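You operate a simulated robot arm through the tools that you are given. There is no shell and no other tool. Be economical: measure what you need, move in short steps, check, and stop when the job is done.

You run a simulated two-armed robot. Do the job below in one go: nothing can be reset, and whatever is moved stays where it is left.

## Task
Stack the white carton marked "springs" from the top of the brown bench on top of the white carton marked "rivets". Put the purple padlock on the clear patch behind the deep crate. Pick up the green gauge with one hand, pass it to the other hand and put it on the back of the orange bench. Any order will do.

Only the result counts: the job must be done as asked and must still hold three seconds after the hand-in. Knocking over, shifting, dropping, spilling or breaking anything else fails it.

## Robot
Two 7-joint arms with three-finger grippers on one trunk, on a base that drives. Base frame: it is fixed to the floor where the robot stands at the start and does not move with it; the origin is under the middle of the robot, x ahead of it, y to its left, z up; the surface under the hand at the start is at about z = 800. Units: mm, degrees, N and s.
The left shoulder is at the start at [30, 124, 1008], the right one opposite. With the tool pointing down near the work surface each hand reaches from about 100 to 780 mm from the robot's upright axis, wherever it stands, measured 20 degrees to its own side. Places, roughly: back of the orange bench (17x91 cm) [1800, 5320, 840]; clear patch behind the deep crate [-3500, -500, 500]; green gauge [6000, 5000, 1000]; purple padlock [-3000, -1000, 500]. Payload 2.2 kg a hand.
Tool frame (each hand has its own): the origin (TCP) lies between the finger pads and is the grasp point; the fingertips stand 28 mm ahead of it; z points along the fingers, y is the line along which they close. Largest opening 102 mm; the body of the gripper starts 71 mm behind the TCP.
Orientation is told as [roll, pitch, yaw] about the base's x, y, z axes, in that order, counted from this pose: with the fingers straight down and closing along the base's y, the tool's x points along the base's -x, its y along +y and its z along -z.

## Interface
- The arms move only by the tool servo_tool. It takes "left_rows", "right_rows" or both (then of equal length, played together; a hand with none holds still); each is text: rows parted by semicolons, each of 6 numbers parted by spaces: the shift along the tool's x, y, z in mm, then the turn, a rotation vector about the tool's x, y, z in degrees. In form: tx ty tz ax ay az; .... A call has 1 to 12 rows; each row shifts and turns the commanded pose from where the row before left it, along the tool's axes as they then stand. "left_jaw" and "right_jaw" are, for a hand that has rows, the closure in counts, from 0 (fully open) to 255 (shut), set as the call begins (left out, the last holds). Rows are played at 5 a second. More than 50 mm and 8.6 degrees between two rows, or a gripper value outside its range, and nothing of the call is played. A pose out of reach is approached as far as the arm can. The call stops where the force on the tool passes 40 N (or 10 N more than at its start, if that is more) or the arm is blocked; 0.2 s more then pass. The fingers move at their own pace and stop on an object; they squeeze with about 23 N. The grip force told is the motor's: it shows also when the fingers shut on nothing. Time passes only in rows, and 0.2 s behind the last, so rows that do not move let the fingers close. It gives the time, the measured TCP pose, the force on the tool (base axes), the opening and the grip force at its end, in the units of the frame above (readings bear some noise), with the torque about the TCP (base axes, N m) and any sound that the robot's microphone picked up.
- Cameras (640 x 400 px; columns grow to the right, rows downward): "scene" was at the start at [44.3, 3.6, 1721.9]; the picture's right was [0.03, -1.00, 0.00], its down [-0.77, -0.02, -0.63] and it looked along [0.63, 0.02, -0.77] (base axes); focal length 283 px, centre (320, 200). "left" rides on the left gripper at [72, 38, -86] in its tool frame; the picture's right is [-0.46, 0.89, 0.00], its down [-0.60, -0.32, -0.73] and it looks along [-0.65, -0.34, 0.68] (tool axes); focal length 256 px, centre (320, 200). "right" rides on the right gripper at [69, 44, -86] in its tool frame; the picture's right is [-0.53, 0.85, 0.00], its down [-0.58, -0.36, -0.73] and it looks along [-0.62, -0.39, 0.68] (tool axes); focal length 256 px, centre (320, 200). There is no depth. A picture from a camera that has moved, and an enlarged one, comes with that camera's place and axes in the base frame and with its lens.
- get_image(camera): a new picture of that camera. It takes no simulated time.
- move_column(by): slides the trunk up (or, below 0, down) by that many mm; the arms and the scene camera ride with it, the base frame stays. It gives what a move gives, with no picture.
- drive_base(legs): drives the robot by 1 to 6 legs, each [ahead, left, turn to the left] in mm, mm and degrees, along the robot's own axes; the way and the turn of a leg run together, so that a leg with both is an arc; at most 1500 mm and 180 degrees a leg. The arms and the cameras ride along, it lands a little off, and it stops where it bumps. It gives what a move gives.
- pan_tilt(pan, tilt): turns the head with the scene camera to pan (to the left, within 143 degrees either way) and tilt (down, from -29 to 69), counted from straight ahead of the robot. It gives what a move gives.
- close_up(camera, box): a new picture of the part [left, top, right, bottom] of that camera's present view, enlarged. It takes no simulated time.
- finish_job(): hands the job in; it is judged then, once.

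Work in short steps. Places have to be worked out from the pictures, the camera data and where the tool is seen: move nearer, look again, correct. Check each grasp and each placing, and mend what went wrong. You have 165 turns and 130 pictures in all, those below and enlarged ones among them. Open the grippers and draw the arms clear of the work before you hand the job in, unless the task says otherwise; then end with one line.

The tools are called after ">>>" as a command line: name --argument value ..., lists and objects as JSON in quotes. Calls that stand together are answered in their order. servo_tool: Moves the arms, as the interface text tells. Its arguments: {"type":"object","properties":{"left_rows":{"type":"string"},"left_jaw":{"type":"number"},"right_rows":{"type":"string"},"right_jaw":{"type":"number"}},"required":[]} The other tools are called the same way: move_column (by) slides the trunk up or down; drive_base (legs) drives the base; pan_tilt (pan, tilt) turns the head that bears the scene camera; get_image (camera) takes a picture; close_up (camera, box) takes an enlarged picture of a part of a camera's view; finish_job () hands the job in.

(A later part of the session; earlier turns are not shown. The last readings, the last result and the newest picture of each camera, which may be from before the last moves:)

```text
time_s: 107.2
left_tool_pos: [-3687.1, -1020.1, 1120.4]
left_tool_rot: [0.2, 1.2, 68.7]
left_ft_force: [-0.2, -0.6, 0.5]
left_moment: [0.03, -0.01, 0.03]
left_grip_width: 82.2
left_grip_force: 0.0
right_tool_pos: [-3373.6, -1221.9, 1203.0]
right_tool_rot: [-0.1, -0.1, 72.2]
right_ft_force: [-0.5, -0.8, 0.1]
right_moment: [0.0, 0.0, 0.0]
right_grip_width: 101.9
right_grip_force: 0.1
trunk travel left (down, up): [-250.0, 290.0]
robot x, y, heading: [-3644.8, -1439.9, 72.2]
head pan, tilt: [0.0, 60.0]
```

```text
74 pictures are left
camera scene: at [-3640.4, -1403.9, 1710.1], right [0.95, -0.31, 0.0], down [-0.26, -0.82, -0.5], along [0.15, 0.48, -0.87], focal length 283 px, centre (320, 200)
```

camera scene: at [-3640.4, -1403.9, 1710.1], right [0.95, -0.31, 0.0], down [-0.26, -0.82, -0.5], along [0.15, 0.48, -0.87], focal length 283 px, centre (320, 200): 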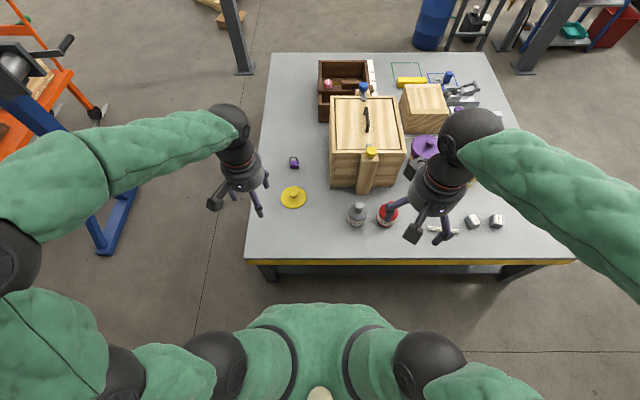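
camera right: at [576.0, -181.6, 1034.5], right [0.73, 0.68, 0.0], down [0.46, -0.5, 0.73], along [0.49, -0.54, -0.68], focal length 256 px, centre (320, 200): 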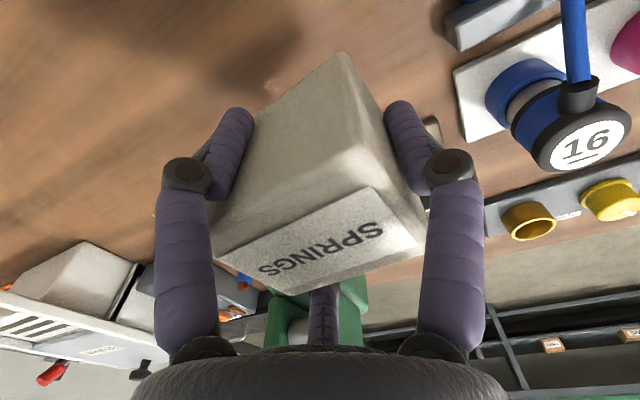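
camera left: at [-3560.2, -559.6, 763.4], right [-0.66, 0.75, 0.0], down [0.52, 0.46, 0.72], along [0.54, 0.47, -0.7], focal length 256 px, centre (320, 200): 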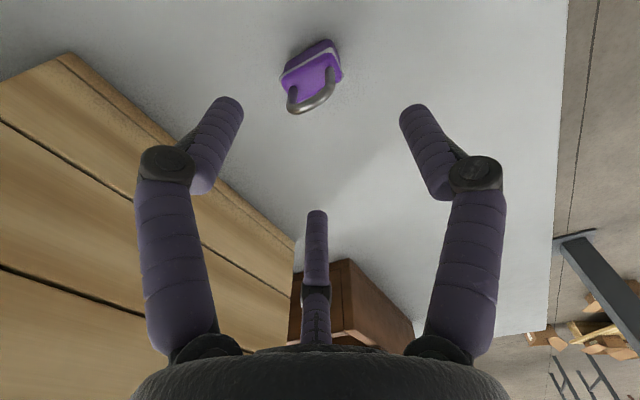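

The padlock is in place behind the deep crate. I tuck the left hand and reverse the route out of the lane.

>>> servo_tool --left_rows "40 0 -30 0 0 0;40 0 -30 0 0 0;0 0 -30 0 0 0;0 0 -30 0 0 3.5"

>>> drive_base --legs '[[-14, -1184, 0], [265, -395, 0], [468, -431, 0]]'

>>> pan_tilt --pan -75 --tilt 20

>>> get_image --camera "scene"

```text
time_s: 108.2
left_tool_pos: [-3715.0, -1095.0, 1243.5]
left_tool_rot: [0.3, 1.3, 65.1]
left_ft_force: [0.4, -0.4, 0.8]
left_moment: [0.0, 0.01, 0.01]
left_grip_width: 82.3
left_grip_force: 0.0
right_tool_pos: [-3374.4, -1223.3, 1203.2]
right_tool_rot: [0.0, 0.1, 72.3]
right_ft_force: [0.1, -0.1, -0.2]
right_moment: [0.01, -0.01, 0.01]
right_grip_width: 101.9
right_grip_force: 0.1
trunk travel left (down, up): [-250.0, 290.0]
robot x, y, heading: [-3647.7, -1441.5, 72.3]
head pan, tilt: [0.0, 60.0]
```

```text
time_s: 120.0
left_tool_pos: [-1537.5, -1014.9, 1241.8]
left_tool_rot: [0.3, 1.2, 66.1]
left_ft_force: [-0.8, 0.8, -0.7]
left_moment: [-0.01, 0.02, 0.02]
left_grip_width: 81.9
left_grip_force: 0.1
right_tool_pos: [-1195.4, -1137.9, 1201.5]
right_tool_rot: [0.0, 0.1, 73.2]
right_ft_force: [0.0, 0.5, -0.8]
right_moment: [-0.03, 0.04, -0.04]
right_grip_width: 101.8
right_grip_force: 0.0
trunk travel left (down, up): [-250.0, 290.0]
robot x, y, heading: [-1469.2, -1360.0, 73.2]
head pan, tilt: [0.0, 60.0]
```

```text
time_s: 121.5
left_tool_pos: [-1536.8, -1015.0, 1242.4]
left_tool_rot: [0.4, 1.1, 66.1]
left_ft_force: [-0.1, -0.4, -0.1]
left_moment: [-0.02, -0.04, 0.02]
left_grip_width: 81.8
left_grip_force: 0.1
right_tool_pos: [-1195.4, -1139.0, 1201.8]
right_tool_rot: [-0.1, 0.0, 73.2]
right_ft_force: [-0.1, 0.1, -0.5]
right_moment: [-0.01, -0.01, -0.01]
right_grip_width: 102.0
right_grip_force: 0.0
trunk travel left (down, up): [-250.0, 290.0]
robot x, y, heading: [-1465.6, -1358.8, 73.2]
head pan, tilt: [-75.0, 20.0]
```

```text
73 pictures are left
camera scene: at [-1384.8, -1390.9, 1768.4], right [-0.03, -1.0, 0.0], down [-0.34, 0.01, -0.94], along [0.94, -0.03, -0.34], focal length 283 px, centre (320, 200)
```

scene: 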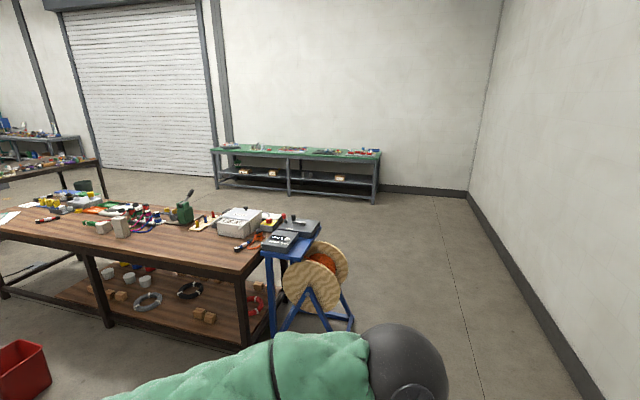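

The bench, reel stand and wall leave a wide passage around the south end of the brown bench. I turn to heading 0 and drive around it.

>>> drive_base --legs '[[0, 0, -73.2], [865, -990, 0], [1400, -100, 0]]'

>>> drive_base --legs '[[1100, 450, 0], [250, 1400, 0]]'

>>> pan_tilt --pan 55 --tilt 20

>>> get_image --camera "scene"

```text
time_s: 137.8
left_tool_pos: [1095.4, -2331.6, 1242.9]
left_tool_rot: [0.2, 1.1, -9.0]
left_ft_force: [-0.5, 0.4, 0.3]
left_moment: [-0.02, 0.02, -0.01]
left_grip_width: 82.0
left_grip_force: 0.0
right_tool_pos: [1063.3, -2694.1, 1201.9]
right_tool_rot: [-0.2, 0.1, -2.0]
right_ft_force: [0.7, 0.3, 0.1]
right_moment: [0.0, -0.04, -0.03]
right_grip_width: 102.1
right_grip_force: 0.2
trunk travel left (down, up): [-250.0, 290.0]
robot x, y, heading: [776.8, -2487.4, -1.9]
head pan, tilt: [-75.0, 20.0]
```

```text
time_s: 150.6
left_tool_pos: [2520.0, -514.2, 1242.7]
left_tool_rot: [0.2, 1.3, -9.4]
left_ft_force: [0.3, 0.6, -0.1]
left_moment: [-0.04, 0.0, 0.01]
left_grip_width: 81.8
left_grip_force: 0.2
right_tool_pos: [2484.1, -874.8, 1202.0]
right_tool_rot: [-0.1, 0.1, -2.3]
right_ft_force: [-0.7, -0.2, 0.4]
right_moment: [0.02, -0.03, -0.03]
right_grip_width: 102.3
right_grip_force: 0.1
trunk travel left (down, up): [-250.0, 290.0]
robot x, y, heading: [2199.3, -666.8, -2.2]
head pan, tilt: [-75.0, 20.0]
```

```text
time_s: 152.8
left_tool_pos: [2518.6, -514.3, 1243.2]
left_tool_rot: [0.2, 1.1, -9.4]
left_ft_force: [0.3, -0.8, 0.3]
left_moment: [0.04, 0.03, -0.02]
left_grip_width: 81.9
left_grip_force: 0.0
right_tool_pos: [2484.2, -875.9, 1203.0]
right_tool_rot: [-0.1, 0.1, -2.3]
right_ft_force: [0.6, 0.1, 1.0]
right_moment: [-0.03, -0.02, -0.03]
right_grip_width: 102.1
right_grip_force: 0.1
trunk travel left (down, up): [-250.0, 290.0]
robot x, y, heading: [2202.9, -671.2, -2.6]
head pan, tilt: [55.0, 20.0]
```

```text
72 pictures are left
camera scene: at [2225.6, -592.1, 1768.4], right [0.79, -0.61, 0.0], down [-0.21, -0.27, -0.94], along [0.57, 0.75, -0.34], focal length 283 px, centre (320, 200)
```

scene: 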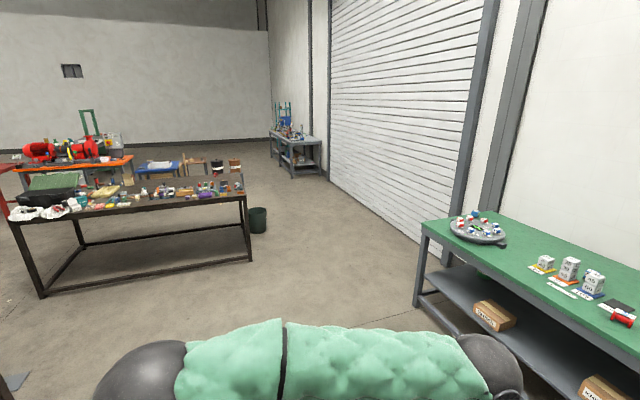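

The grey bench at the far wall (~(5700,5000)) should hold the gauge; the orange bench is far left. I drive between the dark bench and the green shelf.

>>> drive_base --legs '[[587, 862, 0], [587, 862, 0], [540, 775, 0], [540, 775, 0]]'

>>> pan_tilt --pan 60 --tilt 25

>>> get_image --camera "scene"

```text
time_s: 172.3
left_tool_pos: [4845.6, 2753.6, 1241.8]
left_tool_rot: [0.1, 1.2, -7.8]
left_ft_force: [0.0, -0.1, 0.4]
left_moment: [-0.02, -0.01, 0.02]
left_grip_width: 82.0
left_grip_force: 0.1
right_tool_pos: [4822.4, 2391.5, 1202.3]
right_tool_rot: [-0.1, 0.1, -0.8]
right_ft_force: [0.6, 0.5, 0.7]
right_moment: [0.01, 0.01, 0.04]
right_grip_width: 102.1
right_grip_force: 0.1
trunk travel left (down, up): [-250.0, 290.0]
robot x, y, heading: [4532.0, 2590.3, -0.6]
head pan, tilt: [55.0, 20.0]
```

```text
time_s: 173.0
left_tool_pos: [4846.3, 2753.2, 1242.4]
left_tool_rot: [0.3, 1.2, -7.8]
left_ft_force: [0.1, -0.2, -0.4]
left_moment: [0.0, -0.02, 0.01]
left_grip_width: 82.0
left_grip_force: 0.1
right_tool_pos: [4821.7, 2390.5, 1201.9]
right_tool_rot: [-0.2, 0.0, -0.7]
right_ft_force: [0.5, -0.1, 0.6]
right_moment: [-0.02, 0.0, -0.01]
right_grip_width: 101.6
right_grip_force: 0.1
trunk travel left (down, up): [-250.0, 290.0]
robot x, y, heading: [4533.3, 2593.8, -0.8]
head pan, tilt: [60.0, 25.0]
```

```text
71 pictures are left
camera scene: at [4548.1, 2671.1, 1760.4], right [0.86, -0.51, 0.0], down [-0.22, -0.36, -0.91], along [0.46, 0.78, -0.42], focal length 283 px, centre (320, 200)
```

scene: 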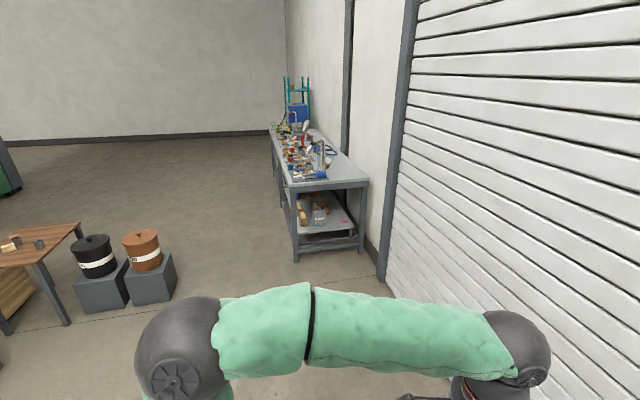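

I zoom on the grey bench to find the green gauge.

>>> close_up --camera "scene" --box '[260, 110, 388, 190]'

```text
5.00 times, centred on (324, 150) of scene
camera zoom: at [4548.1, 2671.1, 1760.4], right [0.86, -0.51, 0.0], down [-0.22, -0.36, -0.91], along [0.46, 0.78, -0.42], focal length 1415 px, centre (300, 450)
```

zoom: 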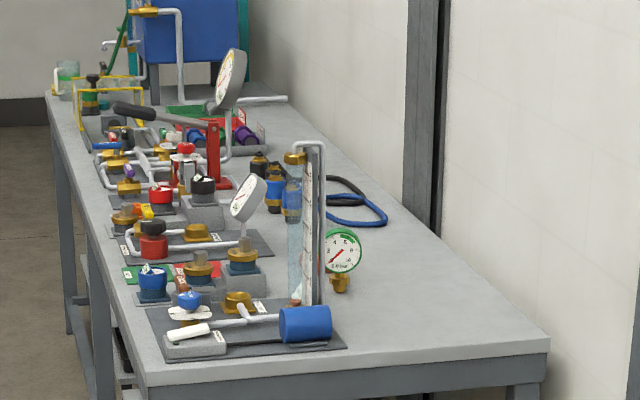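

The green gauge (dial with brass stem) stands behind a sight-glass tower, ~400 mm from the bench's front edge. I drive to a spot in front of the bench, facing the wall.

>>> drive_base --legs '[[467, 1400, 0], [130, 1200, 0], [0, 0, -17]]'

>>> pan_tilt --pan 0 --tilt 40

>>> get_image --camera "scene"

```text
time_s: 186.8
left_tool_pos: [5523.2, 5203.6, 1243.1]
left_tool_rot: [0.3, 1.2, -24.4]
left_ft_force: [-1.0, 0.7, 0.1]
left_moment: [-0.02, 0.0, 0.03]
left_grip_width: 82.1
left_grip_force: 0.0
right_tool_pos: [5398.0, 4863.8, 1202.0]
right_tool_rot: [-0.1, 0.2, -17.4]
right_ft_force: [0.4, 0.3, -0.7]
right_moment: [0.01, 0.01, 0.0]
right_grip_width: 102.1
right_grip_force: 0.1
trunk travel left (down, up): [-250.0, 290.0]
robot x, y, heading: [5178.0, 5137.1, -17.3]
head pan, tilt: [60.0, 25.0]
```

```text
time_s: 188.1
left_tool_pos: [5524.1, 5203.8, 1242.4]
left_tool_rot: [0.2, 1.2, -24.4]
left_ft_force: [-0.2, 0.4, 0.5]
left_moment: [0.01, 0.03, -0.01]
left_grip_width: 81.8
left_grip_force: 0.0
right_tool_pos: [5397.7, 4863.9, 1203.0]
right_tool_rot: [0.0, 0.1, -17.4]
right_ft_force: [0.1, -0.2, -0.2]
right_moment: [0.01, -0.02, 0.01]
right_grip_width: 102.1
right_grip_force: 0.1
trunk travel left (down, up): [-250.0, 290.0]
robot x, y, heading: [5178.2, 5135.5, -17.3]
head pan, tilt: [0.0, 40.0]
```

```text
69 pictures are left
camera scene: at [5228.3, 5122.4, 1737.0], right [-0.3, -0.95, 0.0], down [-0.61, 0.19, -0.77], along [0.73, -0.23, -0.64], focal length 283 px, centre (320, 200)
```

scene: 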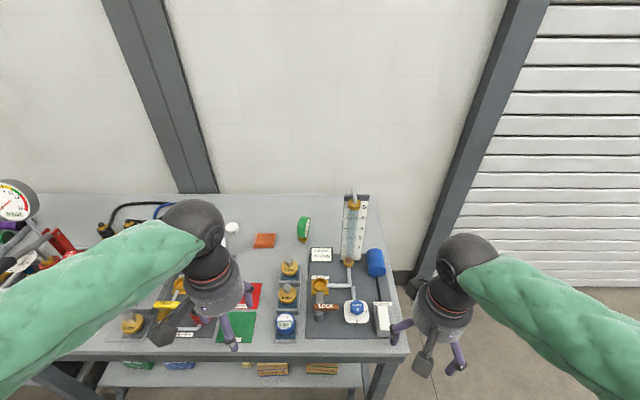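

The green gauge is seen edge-on at (303,230), dial facing the robot's right, so closing sideways suits it. I zoom in.

>>> close_up --camera "scene" --box '[250, 180, 410, 280]'

>>> close_up --camera "scene" --box '[280, 205, 328, 250]'

```text
4.00 times, centred on (330, 230) of scene
camera zoom: at [5228.3, 5122.4, 1737.0], right [-0.3, -0.95, 0.0], down [-0.61, 0.19, -0.77], along [0.73, -0.23, -0.64], focal length 1132 px, centre (280, 80)
```

zoom: 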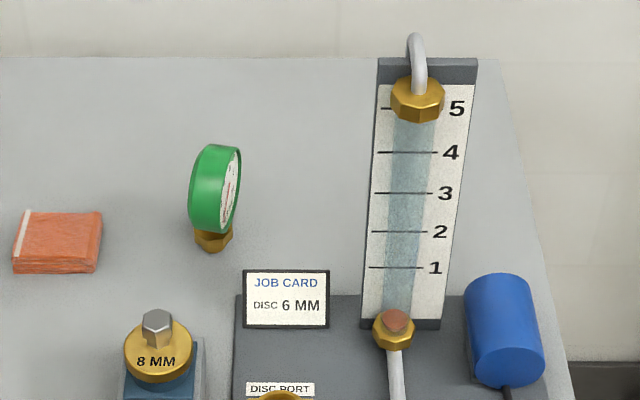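

```text
8.89 times, centred on (304, 228) of scene
camera zoom: at [5228.3, 5122.4, 1737.0], right [-0.3, -0.95, 0.0], down [-0.61, 0.19, -0.77], along [0.73, -0.23, -0.64], focal length 2516 px, centre (462, -44)
```

zoom: 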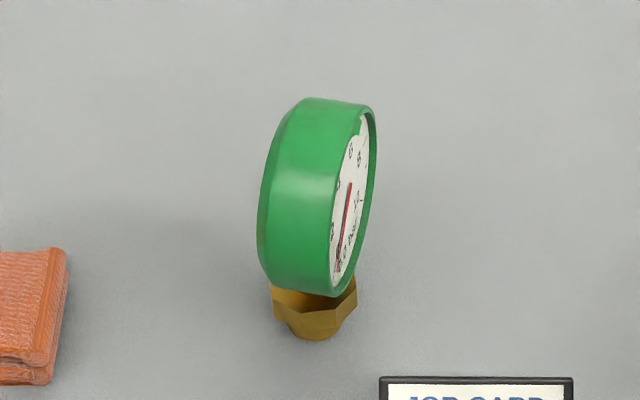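

I'll grip the disc with the left hand pitched 45° forward (so the right hand can later take it from above). First I close in 110 mm, then extend and pitch the left hand in free air.

>>> drive_base --legs '[[110, 0, 0]]'

>>> servo_tool --left_rows "-40 0 0 0 0 0;-40 0 0 0 0 0;-40 0 0 0 0 0;-40 0 0 0 0 0;0 0 0 0 -7.5 0;0 0 0 0 -7.5 0;0 0 0 0 -7.5 0;0 0 0 0 -7.5 0;0 0 0 0 -7.5 0;0 0 0 0 -7.5 0;0 0 0 0 0 0" --left_jaw 0

>>> get_image --camera "left"

>>> get_image --camera "scene"

```text
time_s: 189.3
left_tool_pos: [5629.7, 5170.7, 1242.9]
left_tool_rot: [0.3, 1.3, -24.4]
left_ft_force: [0.5, -0.6, 0.4]
left_moment: [0.03, 0.06, 0.01]
left_grip_width: 81.7
left_grip_force: 0.2
right_tool_pos: [5502.0, 4830.1, 1200.7]
right_tool_rot: [-0.1, 0.2, -17.3]
right_ft_force: [0.1, -0.2, -0.4]
right_moment: [0.01, 0.01, 0.01]
right_grip_width: 101.9
right_grip_force: 0.1
trunk travel left (down, up): [-250.0, 290.0]
robot x, y, heading: [5282.6, 5103.0, -17.5]
head pan, tilt: [0.0, 40.0]
```

```text
time_s: 191.7
left_tool_pos: [5774.1, 5104.9, 1238.1]
left_tool_rot: [0.5, -43.8, -24.8]
left_ft_force: [-0.5, 0.1, -0.9]
left_moment: [0.0, 0.0, 0.0]
left_grip_width: 102.1
left_grip_force: 0.2
right_tool_pos: [5502.1, 4830.1, 1202.2]
right_tool_rot: [-0.1, 0.2, -17.4]
right_ft_force: [-0.9, -0.1, -0.9]
right_moment: [0.06, 0.0, -0.01]
right_grip_width: 102.0
right_grip_force: 0.0
trunk travel left (down, up): [-250.0, 290.0]
robot x, y, heading: [5281.4, 5104.0, -17.2]
head pan, tilt: [0.0, 40.0]
```

```text
66 pictures are left
camera left: at [5687.9, 5184.7, 1250.7], right [0.67, 0.67, 0.33], down [-0.2, -0.26, 0.94], along [0.71, -0.7, -0.05], focal length 256 px, centre (320, 200)
```

left: 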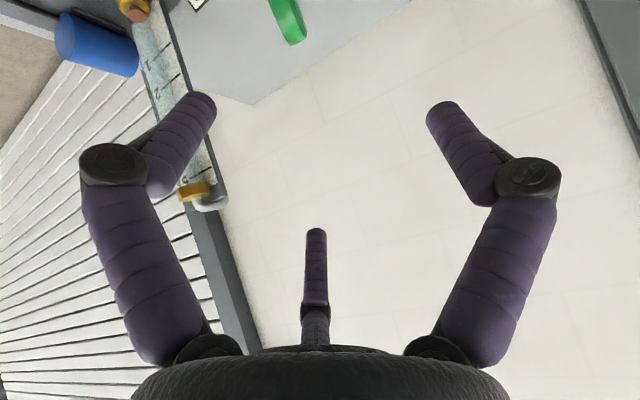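

```text
65 pictures are left
camera scene: at [5332.6, 5089.4, 1737.0], right [-0.3, -0.95, 0.0], down [-0.61, 0.19, -0.77], along [0.73, -0.23, -0.64], focal length 283 px, centre (320, 200)
```

scene: 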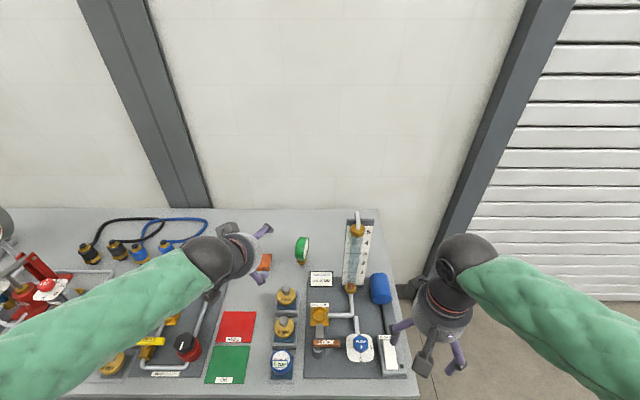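

I zoom again on the gauge from this nearer spot to triangulate it.

>>> close_up --camera "scene" --box '[272, 225, 336, 275]'

>>> close_up --camera "left" --box '[230, 0, 358, 80]'

```text
8.00 times, centred on (304, 250) of scene
camera zoom: at [5332.6, 5089.4, 1737.0], right [-0.3, -0.95, 0.0], down [-0.61, 0.19, -0.77], along [0.73, -0.23, -0.64], focal length 2264 px, centre (448, -200)
```

zoom: 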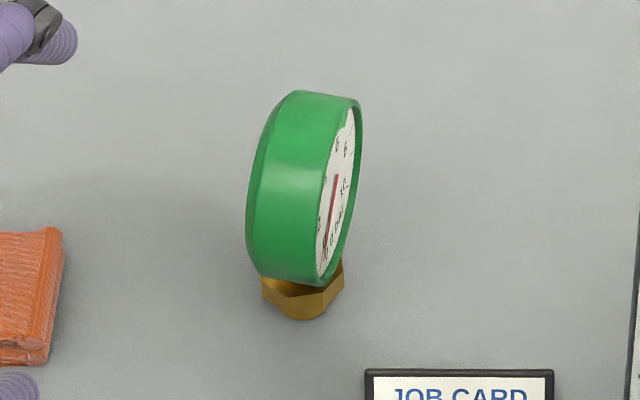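

```text
5.00 times, centred on (294, 40) of left
camera zoom: at [5687.9, 5184.7, 1250.7], right [0.67, 0.67, 0.33], down [-0.2, -0.26, 0.94], along [0.71, -0.7, -0.05], focal length 1280 px, centre (450, 1000)
```

zoom: 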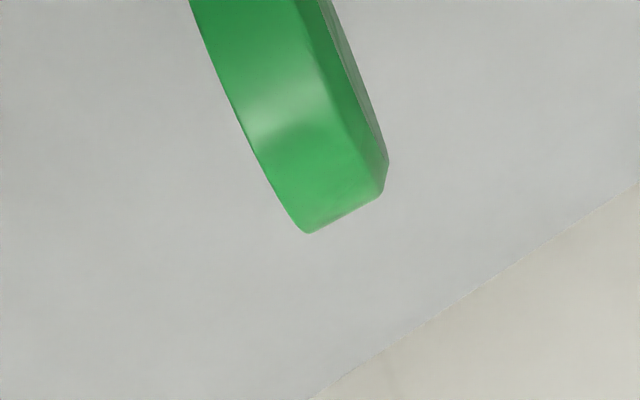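

Gauge disc centre is about (5993,4947,940), bench top z~870. I approach along the fingers to a standoff of 150 mm and look.

>>> servo_tool --left_rows "4 -9 40 0 0 0;4 -9 40 0 0 0;4 -9 40 0 0 0;4 -9 40 0 0 0;4 -9 40 0 0 0;4 -9 40 0 0 0;0 0 0 0 0 0"

>>> get_image --camera "left"

>>> close_up --camera "scene" --box '[220, 200, 380, 300]'

```text
time_s: 193.3
left_tool_pos: [5888.5, 4995.6, 1049.8]
left_tool_rot: [0.2, -43.8, -24.7]
left_ft_force: [0.1, 0.7, 0.9]
left_moment: [0.06, 0.03, -0.01]
left_grip_width: 101.9
left_grip_force: 0.1
right_tool_pos: [5501.1, 4831.0, 1202.5]
right_tool_rot: [-0.1, 0.1, -17.4]
right_ft_force: [-0.2, 0.6, -0.3]
right_moment: [0.01, 0.02, 0.02]
right_grip_width: 102.0
right_grip_force: 0.2
trunk travel left (down, up): [-250.0, 290.0]
robot x, y, heading: [5279.6, 5105.1, -17.6]
head pan, tilt: [0.0, 40.0]
```

```text
62 pictures are left
camera left: at [5802.8, 5074.5, 1061.9], right [0.67, 0.67, 0.33], down [-0.2, -0.26, 0.94], along [0.71, -0.7, -0.05], focal length 256 px, centre (320, 200)
```

left: 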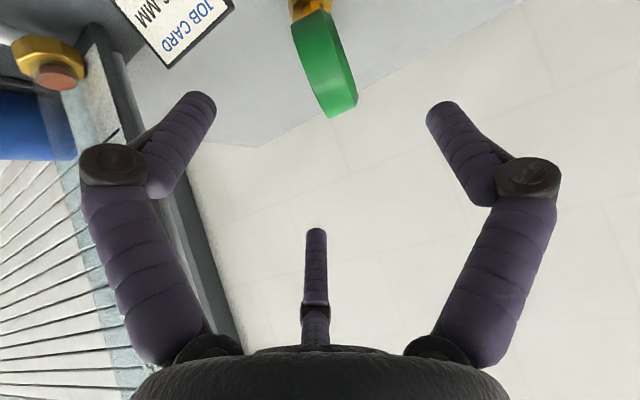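

```text
4.00 times, centred on (300, 250) of scene
camera zoom: at [5331.3, 5090.3, 1737.1], right [-0.3, -0.95, 0.0], down [-0.61, 0.19, -0.77], along [0.73, -0.23, -0.64], focal length 1132 px, centre (400, 0)
```

zoom: 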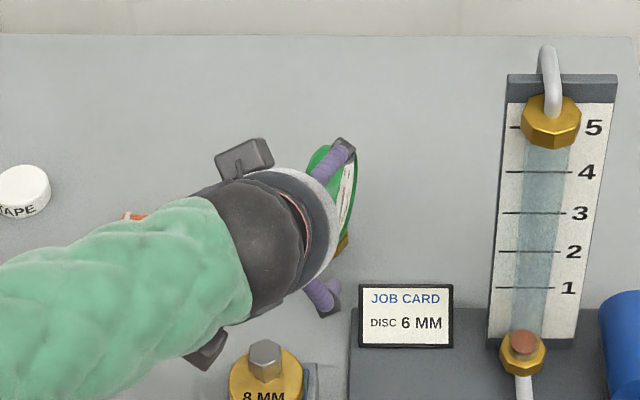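

The disc is exactly on the approach line. I advance 100 mm and recheck.

>>> servo_tool --left_rows "1 0 25 0 0 -1.5;1 0 25 0 0 0;1 0 25 0 0 0;1 0 25 0 0 0;0 0 0 0 0 0"

>>> get_image --camera "left"

>>> close_up --camera "scene" --box '[220, 200, 380, 300]'

```text
time_s: 194.5
left_tool_pos: [5947.5, 4968.8, 976.7]
left_tool_rot: [-1.1, -43.8, -22.7]
left_ft_force: [-0.3, 0.7, -0.5]
left_moment: [0.02, -0.01, -0.02]
left_grip_width: 102.3
left_grip_force: 0.0
right_tool_pos: [5501.0, 4830.2, 1202.1]
right_tool_rot: [-0.1, 0.2, -17.4]
right_ft_force: [0.2, -0.9, 0.1]
right_moment: [0.01, -0.01, -0.04]
right_grip_width: 102.0
right_grip_force: 0.2
trunk travel left (down, up): [-250.0, 290.0]
robot x, y, heading: [5278.4, 5104.4, -17.1]
head pan, tilt: [0.0, 40.0]
```

```text
60 pictures are left
camera left: at [5860.4, 5046.2, 987.1], right [0.66, 0.68, 0.31], down [-0.19, -0.25, 0.95], along [0.73, -0.69, -0.04], focal length 256 px, centre (320, 200)
```

left: 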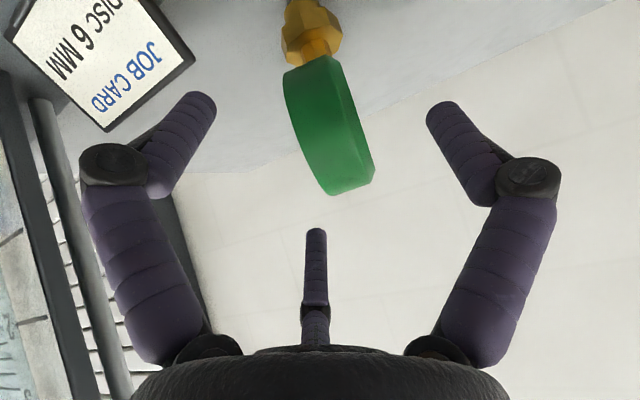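

```text
4.00 times, centred on (300, 250) of scene
camera zoom: at [5331.5, 5090.0, 1737.0], right [-0.3, -0.95, 0.0], down [-0.61, 0.19, -0.77], along [0.73, -0.23, -0.64], focal length 1132 px, centre (400, 0)
```

zoom: 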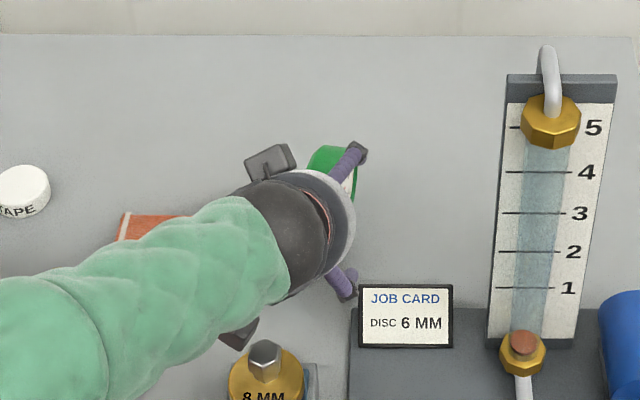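

Aligned. The camera mount is near the 8 MM fitting, so I move forward first, then straight down onto the disc.

>>> servo_tool --left_rows "-14 0 13.5 0 0 2.5;-14 0 13.5 0 0 0;8 0 8.7 0 0 0;8 0 8.7 0 0 0;8 0 8.7 0 0 0;0 0 0 0 0 0"

>>> get_image --camera "left"

>>> close_up --camera "scene" --box '[240, 210, 368, 290]'

```text
time_s: 195.9
left_tool_pos: [5983.3, 4953.8, 939.5]
left_tool_rot: [1.2, -43.9, -26.1]
left_ft_force: [0.5, -0.3, -0.6]
left_moment: [0.0, -0.02, 0.01]
left_grip_width: 102.3
left_grip_force: 0.1
right_tool_pos: [5500.7, 4830.5, 1201.2]
right_tool_rot: [-0.1, 0.1, -17.4]
right_ft_force: [0.1, 0.0, -0.6]
right_moment: [0.02, 0.0, 0.03]
right_grip_width: 102.2
right_grip_force: 0.0
trunk travel left (down, up): [-250.0, 290.0]
robot x, y, heading: [5283.4, 5104.3, -17.4]
head pan, tilt: [0.0, 40.0]
```

```text
58 pictures are left
camera left: at [5898.1, 5034.0, 951.7], right [0.68, 0.65, 0.34], down [-0.21, -0.27, 0.94], along [0.71, -0.71, -0.05], focal length 256 px, centre (320, 200)
```

left: 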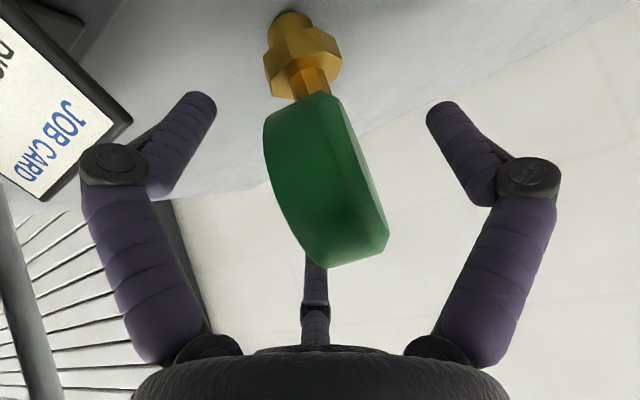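

```text
5.00 times, centred on (304, 250) of scene
camera zoom: at [5332.1, 5089.6, 1737.0], right [-0.3, -0.95, 0.0], down [-0.61, 0.19, -0.77], along [0.73, -0.23, -0.64], focal length 1415 px, centre (400, -50)
```

zoom: 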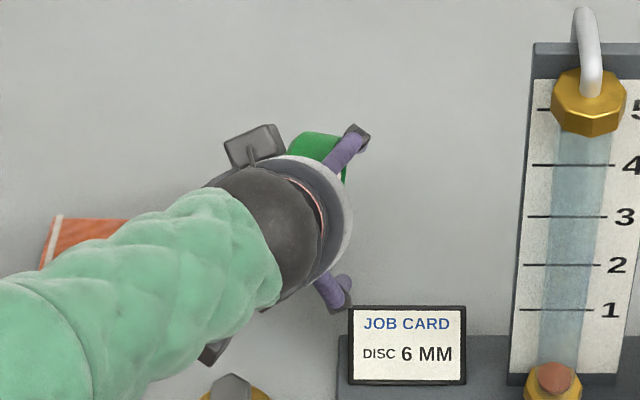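

The disc lies between the fingers with the TCP close to its centre. I close and lift.

>>> servo_tool --left_rows "0 0 -4 0 0 0;0 0 0 0 0 0;0 0 0 0 0 0;0 0 0 0 0 0;0 0 0 0 0 0" --left_jaw 255

>>> get_image --camera "left"

```text
time_s: 197.1
left_tool_pos: [5981.0, 4953.6, 942.2]
left_tool_rot: [1.3, -43.7, -26.1]
left_ft_force: [-0.1, 0.2, -1.2]
left_moment: [-0.01, 0.07, 0.01]
left_grip_width: 49.1
left_grip_force: 23.2
right_tool_pos: [5501.4, 4830.7, 1201.2]
right_tool_rot: [-0.1, 0.1, -17.4]
right_ft_force: [0.1, 0.0, -0.1]
right_moment: [0.0, 0.01, 0.02]
right_grip_width: 102.1
right_grip_force: 0.2
trunk travel left (down, up): [-250.0, 290.0]
robot x, y, heading: [5280.1, 5107.2, -17.6]
head pan, tilt: [0.0, 40.0]
```

```text
56 pictures are left
camera left: at [5895.3, 5034.5, 953.7], right [0.68, 0.65, 0.34], down [-0.2, -0.27, 0.94], along [0.71, -0.71, -0.05], focal length 256 px, centre (320, 200)
```

left: 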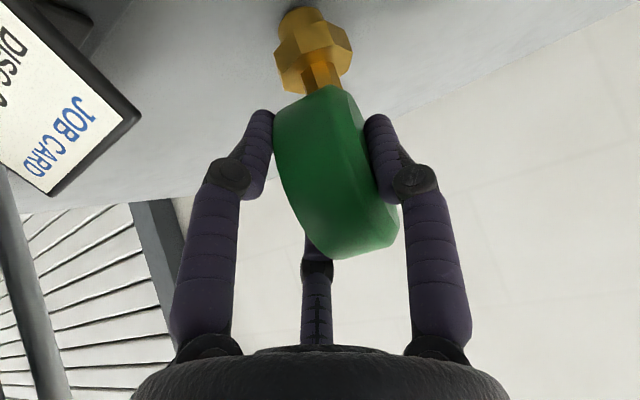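

Gripped (49 mm). I lift straight up.

>>> servo_tool --left_rows "-7 0 -7.2 0 0 0;-14 0 -14.4 0 0 0;-27 0 -28 0 0 0;-27 0 -28 0 0 0;-27 0 -28 0 0 0;-27 0 -28 0 0 0;0 0 0 0 0 0"

>>> get_image --camera "left"

>>> get_image --camera "scene"

```text
time_s: 198.7
left_tool_pos: [5981.8, 4949.8, 1128.4]
left_tool_rot: [1.2, -43.6, -26.2]
left_ft_force: [0.4, -0.5, -2.7]
left_moment: [0.01, 0.03, -0.02]
left_grip_width: 49.0
left_grip_force: 23.3
right_tool_pos: [5502.1, 4830.9, 1201.3]
right_tool_rot: [-0.1, 0.1, -17.5]
right_ft_force: [-0.2, -1.1, -0.5]
right_moment: [-0.01, -0.02, 0.01]
right_grip_width: 102.1
right_grip_force: 0.0
trunk travel left (down, up): [-250.0, 290.0]
robot x, y, heading: [5284.2, 5109.2, -17.4]
head pan, tilt: [0.0, 40.0]
```

```text
55 pictures are left
camera left: at [5895.8, 5031.3, 1140.0], right [0.68, 0.65, 0.34], down [-0.2, -0.27, 0.94], along [0.71, -0.71, -0.05], focal length 256 px, centre (320, 200)
```

left: 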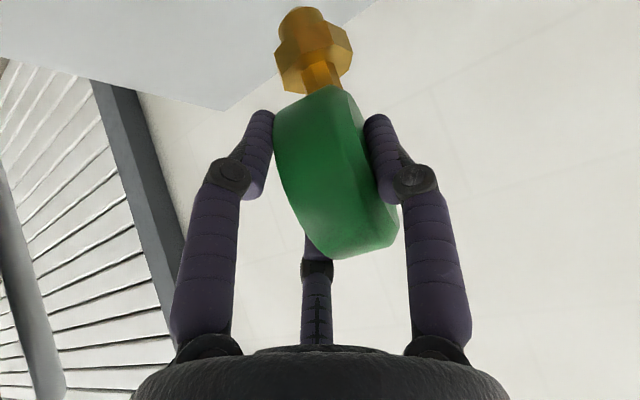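

```text
54 pictures are left
camera scene: at [5333.1, 5089.3, 1736.9], right [-0.3, -0.95, 0.0], down [-0.61, 0.19, -0.77], along [0.73, -0.23, -0.64], focal length 283 px, centre (320, 200)
```

scene: 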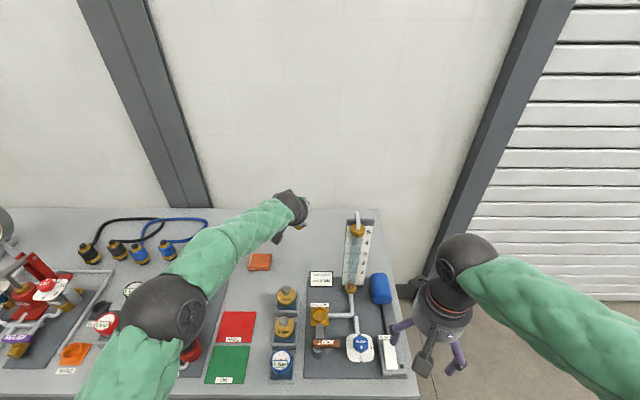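

Securely held. I back away from the bench and bring the gauge to the robot's centre line for the handover.

>>> drive_base --legs '[[-550, 0, 0]]'

>>> servo_tool --left_rows "27 -10 -26 0 0 0;27 -10 -26 0 0 0;27 -10 -26 0 0 0;27 -10 -26 0 0 0;0 0 0 0 0 0"

>>> get_image --camera "scene"

```text
time_s: 201.8
left_tool_pos: [5472.9, 5118.9, 1127.6]
left_tool_rot: [1.3, -43.8, -25.4]
left_ft_force: [-0.7, 0.5, -2.3]
left_moment: [-0.01, 0.04, -0.02]
left_grip_width: 48.7
left_grip_force: 23.2
right_tool_pos: [4995.1, 4992.5, 1202.0]
right_tool_rot: [-0.1, 0.0, -16.5]
right_ft_force: [-0.5, 0.1, 0.0]
right_moment: [-0.02, -0.03, 0.02]
right_grip_width: 102.0
right_grip_force: 0.1
trunk travel left (down, up): [-250.0, 290.0]
robot x, y, heading: [4769.1, 5263.7, -16.3]
head pan, tilt: [0.0, 40.0]
```

```text
time_s: 203.0
left_tool_pos: [5320.4, 5141.4, 1125.9]
left_tool_rot: [1.3, -43.8, -25.3]
left_ft_force: [0.0, -0.2, -1.7]
left_moment: [0.04, 0.07, -0.04]
left_grip_width: 48.8
left_grip_force: 22.4
right_tool_pos: [4995.4, 4991.1, 1201.3]
right_tool_rot: [-0.2, 0.1, -16.5]
right_ft_force: [-0.3, -0.4, -0.5]
right_moment: [0.01, -0.01, -0.01]
right_grip_width: 101.9
right_grip_force: 0.1
trunk travel left (down, up): [-250.0, 290.0]
robot x, y, heading: [4774.4, 5259.9, -16.6]
head pan, tilt: [0.0, 40.0]
```

```text
53 pictures are left
camera scene: at [4824.5, 5247.4, 1736.9], right [-0.29, -0.96, 0.0], down [-0.62, 0.18, -0.77], along [0.73, -0.22, -0.64], focal length 283 px, centre (320, 200)
```

scene: 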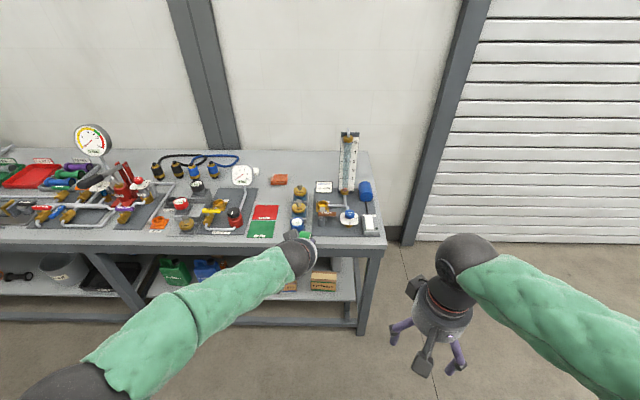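

Now the right hand: I raise it, move forward alongside on the right, and match the disc's yaw before coming over from the right.

>>> servo_tool --right_rows "0 0 -45 0 0 0;0 0 -45 0 0 0;-43.7 0 0 0 0 0;-43.7 0 0 0 0 0;-43.7 0 0 0 0 0;-43.7 0 0 0 0 0;-43.7 0 0 0 0 0;-43.7 0 0 0 0 0;-43.7 0 0 0 0 4.4;0 0 0 0 0 4.4;0 0 0 0 0 0" --right_jaw 0

>>> get_image --camera "right"

```text
time_s: 205.4
left_tool_pos: [5322.0, 5142.7, 1125.9]
left_tool_rot: [1.2, -43.7, -25.3]
left_ft_force: [0.8, 0.5, -3.0]
left_moment: [0.0, 0.06, -0.02]
left_grip_width: 48.6
left_grip_force: 23.3
right_tool_pos: [5292.6, 4904.3, 1291.7]
right_tool_rot: [0.1, 0.2, -25.5]
right_ft_force: [0.7, 0.3, -0.8]
right_moment: [-0.01, 0.06, 0.03]
right_grip_width: 102.2
right_grip_force: 0.0
trunk travel left (down, up): [-250.0, 290.0]
robot x, y, heading: [4770.5, 5259.7, -16.5]
head pan, tilt: [0.0, 40.0]
```

```text
52 pictures are left
camera right: at [5249.9, 4972.5, 1377.3], right [0.85, 0.53, 0.0], down [0.37, -0.58, 0.73], along [0.39, -0.62, -0.68], focal length 256 px, centre (320, 200)
```

right: 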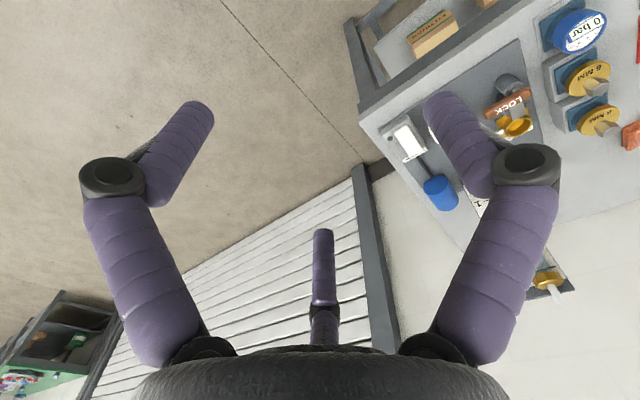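

I slide the right hand left over the disc at z~1292 and check with the cameras.

>>> servo_tool --right_rows "8 45.4 0 0 0 0;8 45.4 0 0 0 0;8 45.4 0 0 0 0;8 45.4 0 0 0 0;8 45.4 0 0 0 0;0 0 0 0 0 0"

>>> get_image --camera "right"

>>> close_up --camera "scene" --box '[200, 150, 440, 300]'

```text
time_s: 206.8
left_tool_pos: [5320.8, 5140.4, 1127.3]
left_tool_rot: [1.5, -43.8, -25.3]
left_ft_force: [0.5, -0.4, -2.8]
left_moment: [0.0, 0.05, 0.02]
left_grip_width: 48.5
left_grip_force: 23.0
right_tool_pos: [5353.8, 5124.4, 1291.3]
right_tool_rot: [0.1, 0.1, -25.4]
right_ft_force: [-0.3, 0.8, -0.6]
right_moment: [0.03, -0.04, -0.01]
right_grip_width: 102.0
right_grip_force: 0.1
trunk travel left (down, up): [-250.0, 290.0]
robot x, y, heading: [4772.8, 5262.7, -16.7]
head pan, tilt: [0.0, 40.0]
```

```text
51 pictures are left
camera right: at [5310.4, 5192.8, 1377.7], right [0.85, 0.53, 0.0], down [0.37, -0.58, 0.73], along [0.39, -0.62, -0.68], focal length 256 px, centre (320, 200)
```

right: 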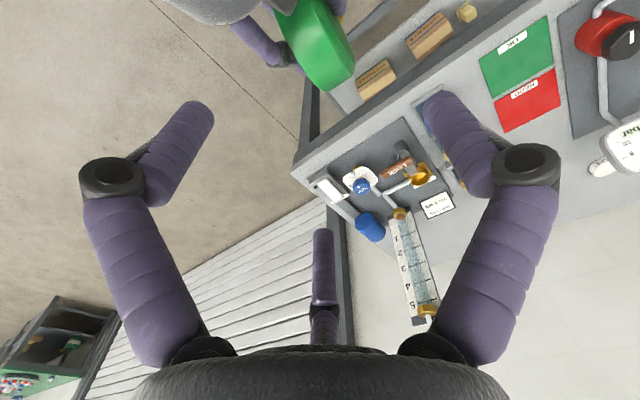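

```text
2.67 times, centred on (320, 225) of scene
camera zoom: at [4822.7, 5246.4, 1737.0], right [-0.29, -0.96, 0.0], down [-0.62, 0.18, -0.77], along [0.73, -0.22, -0.64], focal length 755 px, centre (320, 133)
```

zoom: 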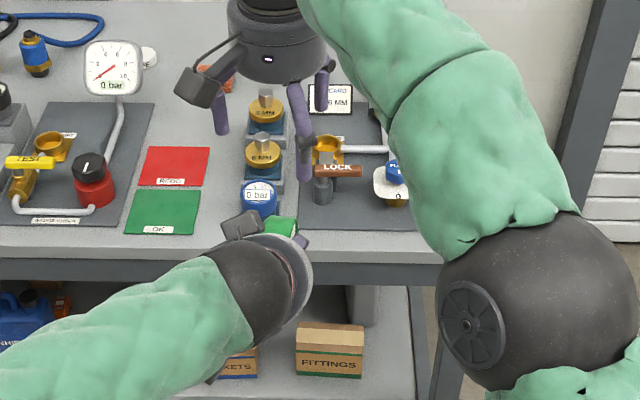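

The disc is centred under the right hand in its view. I descend 95 mm and look again.

>>> servo_tool --right_rows "0 0 30 0 0 0;0 0 30 0 0 0;0 0 30 0 0 0;0 0 0 0 0 0"

>>> get_image --camera "right"

>>> close_up --camera "scene" --box '[240, 160, 400, 260]'

```text
time_s: 207.8
left_tool_pos: [5319.5, 5143.4, 1121.5]
left_tool_rot: [1.7, -43.1, -25.4]
left_ft_force: [8.2, 2.7, -32.8]
left_moment: [0.26, -0.24, 0.07]
left_grip_width: 48.8
left_grip_force: 23.0
right_tool_pos: [5351.8, 5128.5, 1204.5]
right_tool_rot: [0.1, 0.0, -25.3]
right_ft_force: [-7.9, -1.8, 31.3]
right_moment: [0.03, 2.0, 0.14]
right_grip_width: 102.3
right_grip_force: 0.3
trunk travel left (down, up): [-250.0, 290.0]
robot x, y, heading: [4771.4, 5264.8, -16.6]
head pan, tilt: [0.0, 40.0]
```

```text
49 pictures are left
camera right: at [5308.1, 5195.6, 1290.7], right [0.85, 0.53, 0.0], down [0.36, -0.58, 0.73], along [0.39, -0.62, -0.68], focal length 256 px, centre (320, 200)
```

right: 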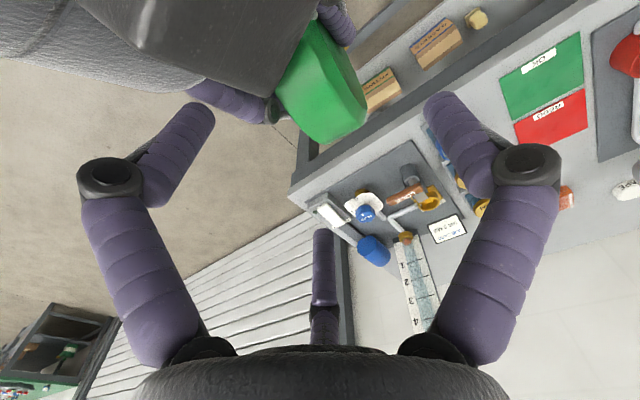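

```text
4.00 times, centred on (320, 210) of scene
camera zoom: at [4823.7, 5248.4, 1737.0], right [-0.29, -0.96, 0.0], down [-0.62, 0.18, -0.77], along [0.73, -0.22, -0.64], focal length 1132 px, centre (320, 160)
```

zoom: 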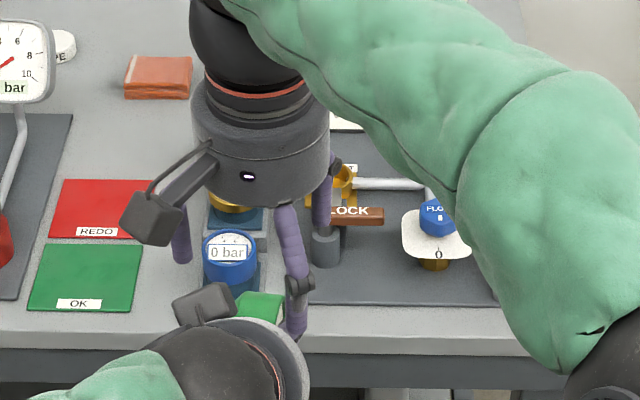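

The hands touched: the right hand's rear finger met the left hand's body (the gripper visibly has three digits). I raise the right hand off at once and withdraw it to the right.

>>> servo_tool --right_rows "0 0 -15 0 0 0;0 0 -30 0 0 0;0 0 -40 0 0 0;0 -45 0 0 0 0;0 -45 0 0 0 0;0 -45 0 0 0 0;0 -45 0 0 0 0;0 -45 0 0 0 0"

>>> get_image --camera "left"

>>> close_up --camera "scene" --box '[200, 150, 440, 300]'

```text
time_s: 209.6
left_tool_pos: [5321.2, 5141.2, 1127.2]
left_tool_rot: [1.4, -43.8, -25.3]
left_ft_force: [-0.3, 1.0, -0.9]
left_moment: [0.02, 0.0, 0.01]
left_grip_width: 48.5
left_grip_force: 23.1
right_tool_pos: [5250.8, 4923.1, 1285.0]
right_tool_rot: [-0.1, 0.1, -25.3]
right_ft_force: [-1.1, -0.5, -0.1]
right_moment: [0.06, -0.03, -0.02]
right_grip_width: 101.8
right_grip_force: 0.1
trunk travel left (down, up): [-250.0, 290.0]
robot x, y, heading: [4770.2, 5261.1, -16.5]
head pan, tilt: [0.0, 40.0]
```

```text
47 pictures are left
camera left: at [5233.7, 5220.5, 1139.8], right [0.67, 0.66, 0.34], down [-0.2, -0.28, 0.94], along [0.72, -0.7, -0.05], focal length 256 px, centre (320, 200)
```

left: 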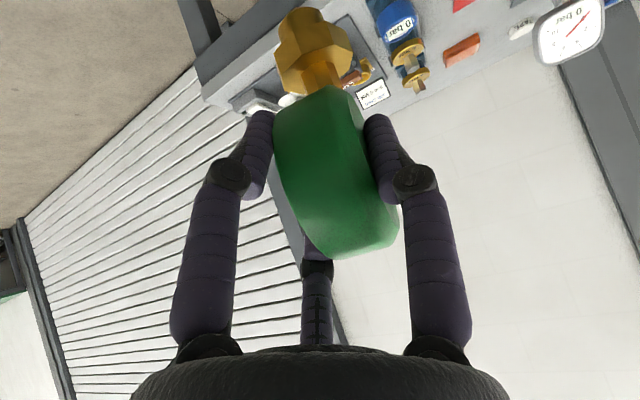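

```text
2.67 times, centred on (320, 225) of scene
camera zoom: at [4822.4, 5246.6, 1737.0], right [-0.28, -0.96, 0.0], down [-0.62, 0.18, -0.77], along [0.73, -0.22, -0.64], focal length 755 px, centre (320, 133)
```

zoom: 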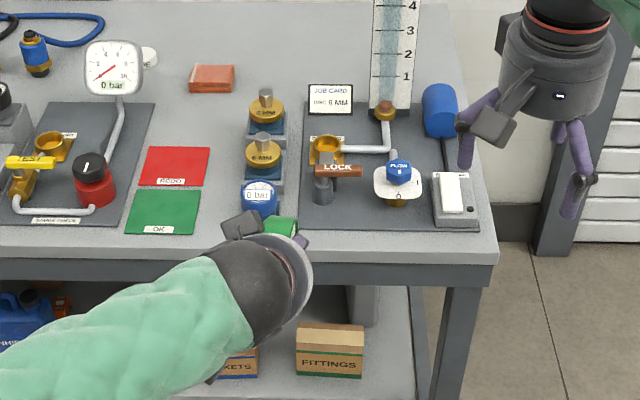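

The gauge is still firmly held. I will set it back on a free spot of the bench and regrip it lower and flatter (60° pitch, near rim) so the top stays free for the right hand. First I raise/retract, then drive in.

>>> servo_tool --left_rows "-24 20 -24 0 0 0;-24 20 -24 0 0 0;-24 20 -24 0 0 0;0 0 0 0 0 0;0 0 0 0 0 0;0 0 0 0 0 0" --right_rows "45 -10 0 0 0 0;45 -10 0 0 0 0;45 -10 0 0 0 0;45 -10 0 0 0 0;45 0 0 0 0 0;45 0 0 0 0 0"

>>> drive_base --legs '[[500, -5, 0]]'

>>> drive_base --legs '[[85, 0, 0]]'

>>> get_image --camera "scene"

```text
time_s: 211.0
left_tool_pos: [5346.6, 5195.2, 1232.0]
left_tool_rot: [1.4, -43.8, -25.4]
left_ft_force: [-1.4, 1.1, -1.6]
left_moment: [0.0, 0.01, 0.0]
left_grip_width: 48.7
left_grip_force: 23.1
right_tool_pos: [4994.3, 5002.6, 1292.3]
right_tool_rot: [-0.1, 0.1, -25.4]
right_ft_force: [-0.7, 0.3, -0.3]
right_moment: [0.02, -0.05, 0.0]
right_grip_width: 102.2
right_grip_force: 0.0
trunk travel left (down, up): [-250.0, 290.0]
robot x, y, heading: [4773.0, 5261.8, -16.5]
head pan, tilt: [0.0, 40.0]
```

```text
time_s: 214.0
left_tool_pos: [5835.2, 5030.9, 1230.6]
left_tool_rot: [1.3, -43.6, -26.3]
left_ft_force: [0.5, -0.2, -1.6]
left_moment: [0.02, 0.07, -0.01]
left_grip_width: 48.7
left_grip_force: 22.6
right_tool_pos: [5479.5, 4843.6, 1290.2]
right_tool_rot: [-0.1, 0.1, -26.3]
right_ft_force: [0.2, -0.6, -0.3]
right_moment: [0.01, -0.01, -0.02]
right_grip_width: 102.1
right_grip_force: 0.0
trunk travel left (down, up): [-250.0, 290.0]
robot x, y, heading: [5254.6, 5110.2, -17.7]
head pan, tilt: [0.0, 40.0]
```

```text
time_s: 215.1
left_tool_pos: [5892.4, 5008.2, 1227.8]
left_tool_rot: [1.3, -43.5, -27.2]
left_ft_force: [0.5, -0.3, -1.5]
left_moment: [-0.02, 0.03, 0.0]
left_grip_width: 48.5
left_grip_force: 23.2
right_tool_pos: [5534.8, 4826.9, 1291.3]
right_tool_rot: [-0.2, 0.0, -27.0]
right_ft_force: [-0.3, 0.9, -0.1]
right_moment: [-0.07, -0.05, 0.05]
right_grip_width: 102.1
right_grip_force: 0.1
trunk travel left (down, up): [-250.0, 290.0]
robot x, y, heading: [5320.5, 5092.6, -18.4]
head pan, tilt: [0.0, 40.0]
stopped in leg 1: the robot was blocked; the commanded pose is now the measured one
```

```text
45 pictures are left
camera scene: at [5369.5, 5078.2, 1737.0], right [-0.31, -0.95, 0.0], down [-0.61, 0.2, -0.77], along [0.73, -0.24, -0.64], focal length 283 px, centre (320, 200)
```

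scene: 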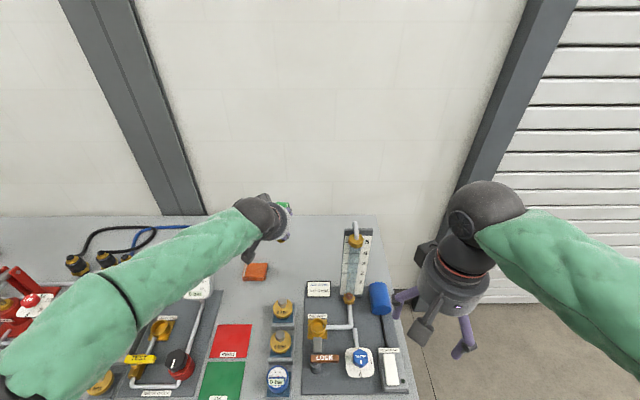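

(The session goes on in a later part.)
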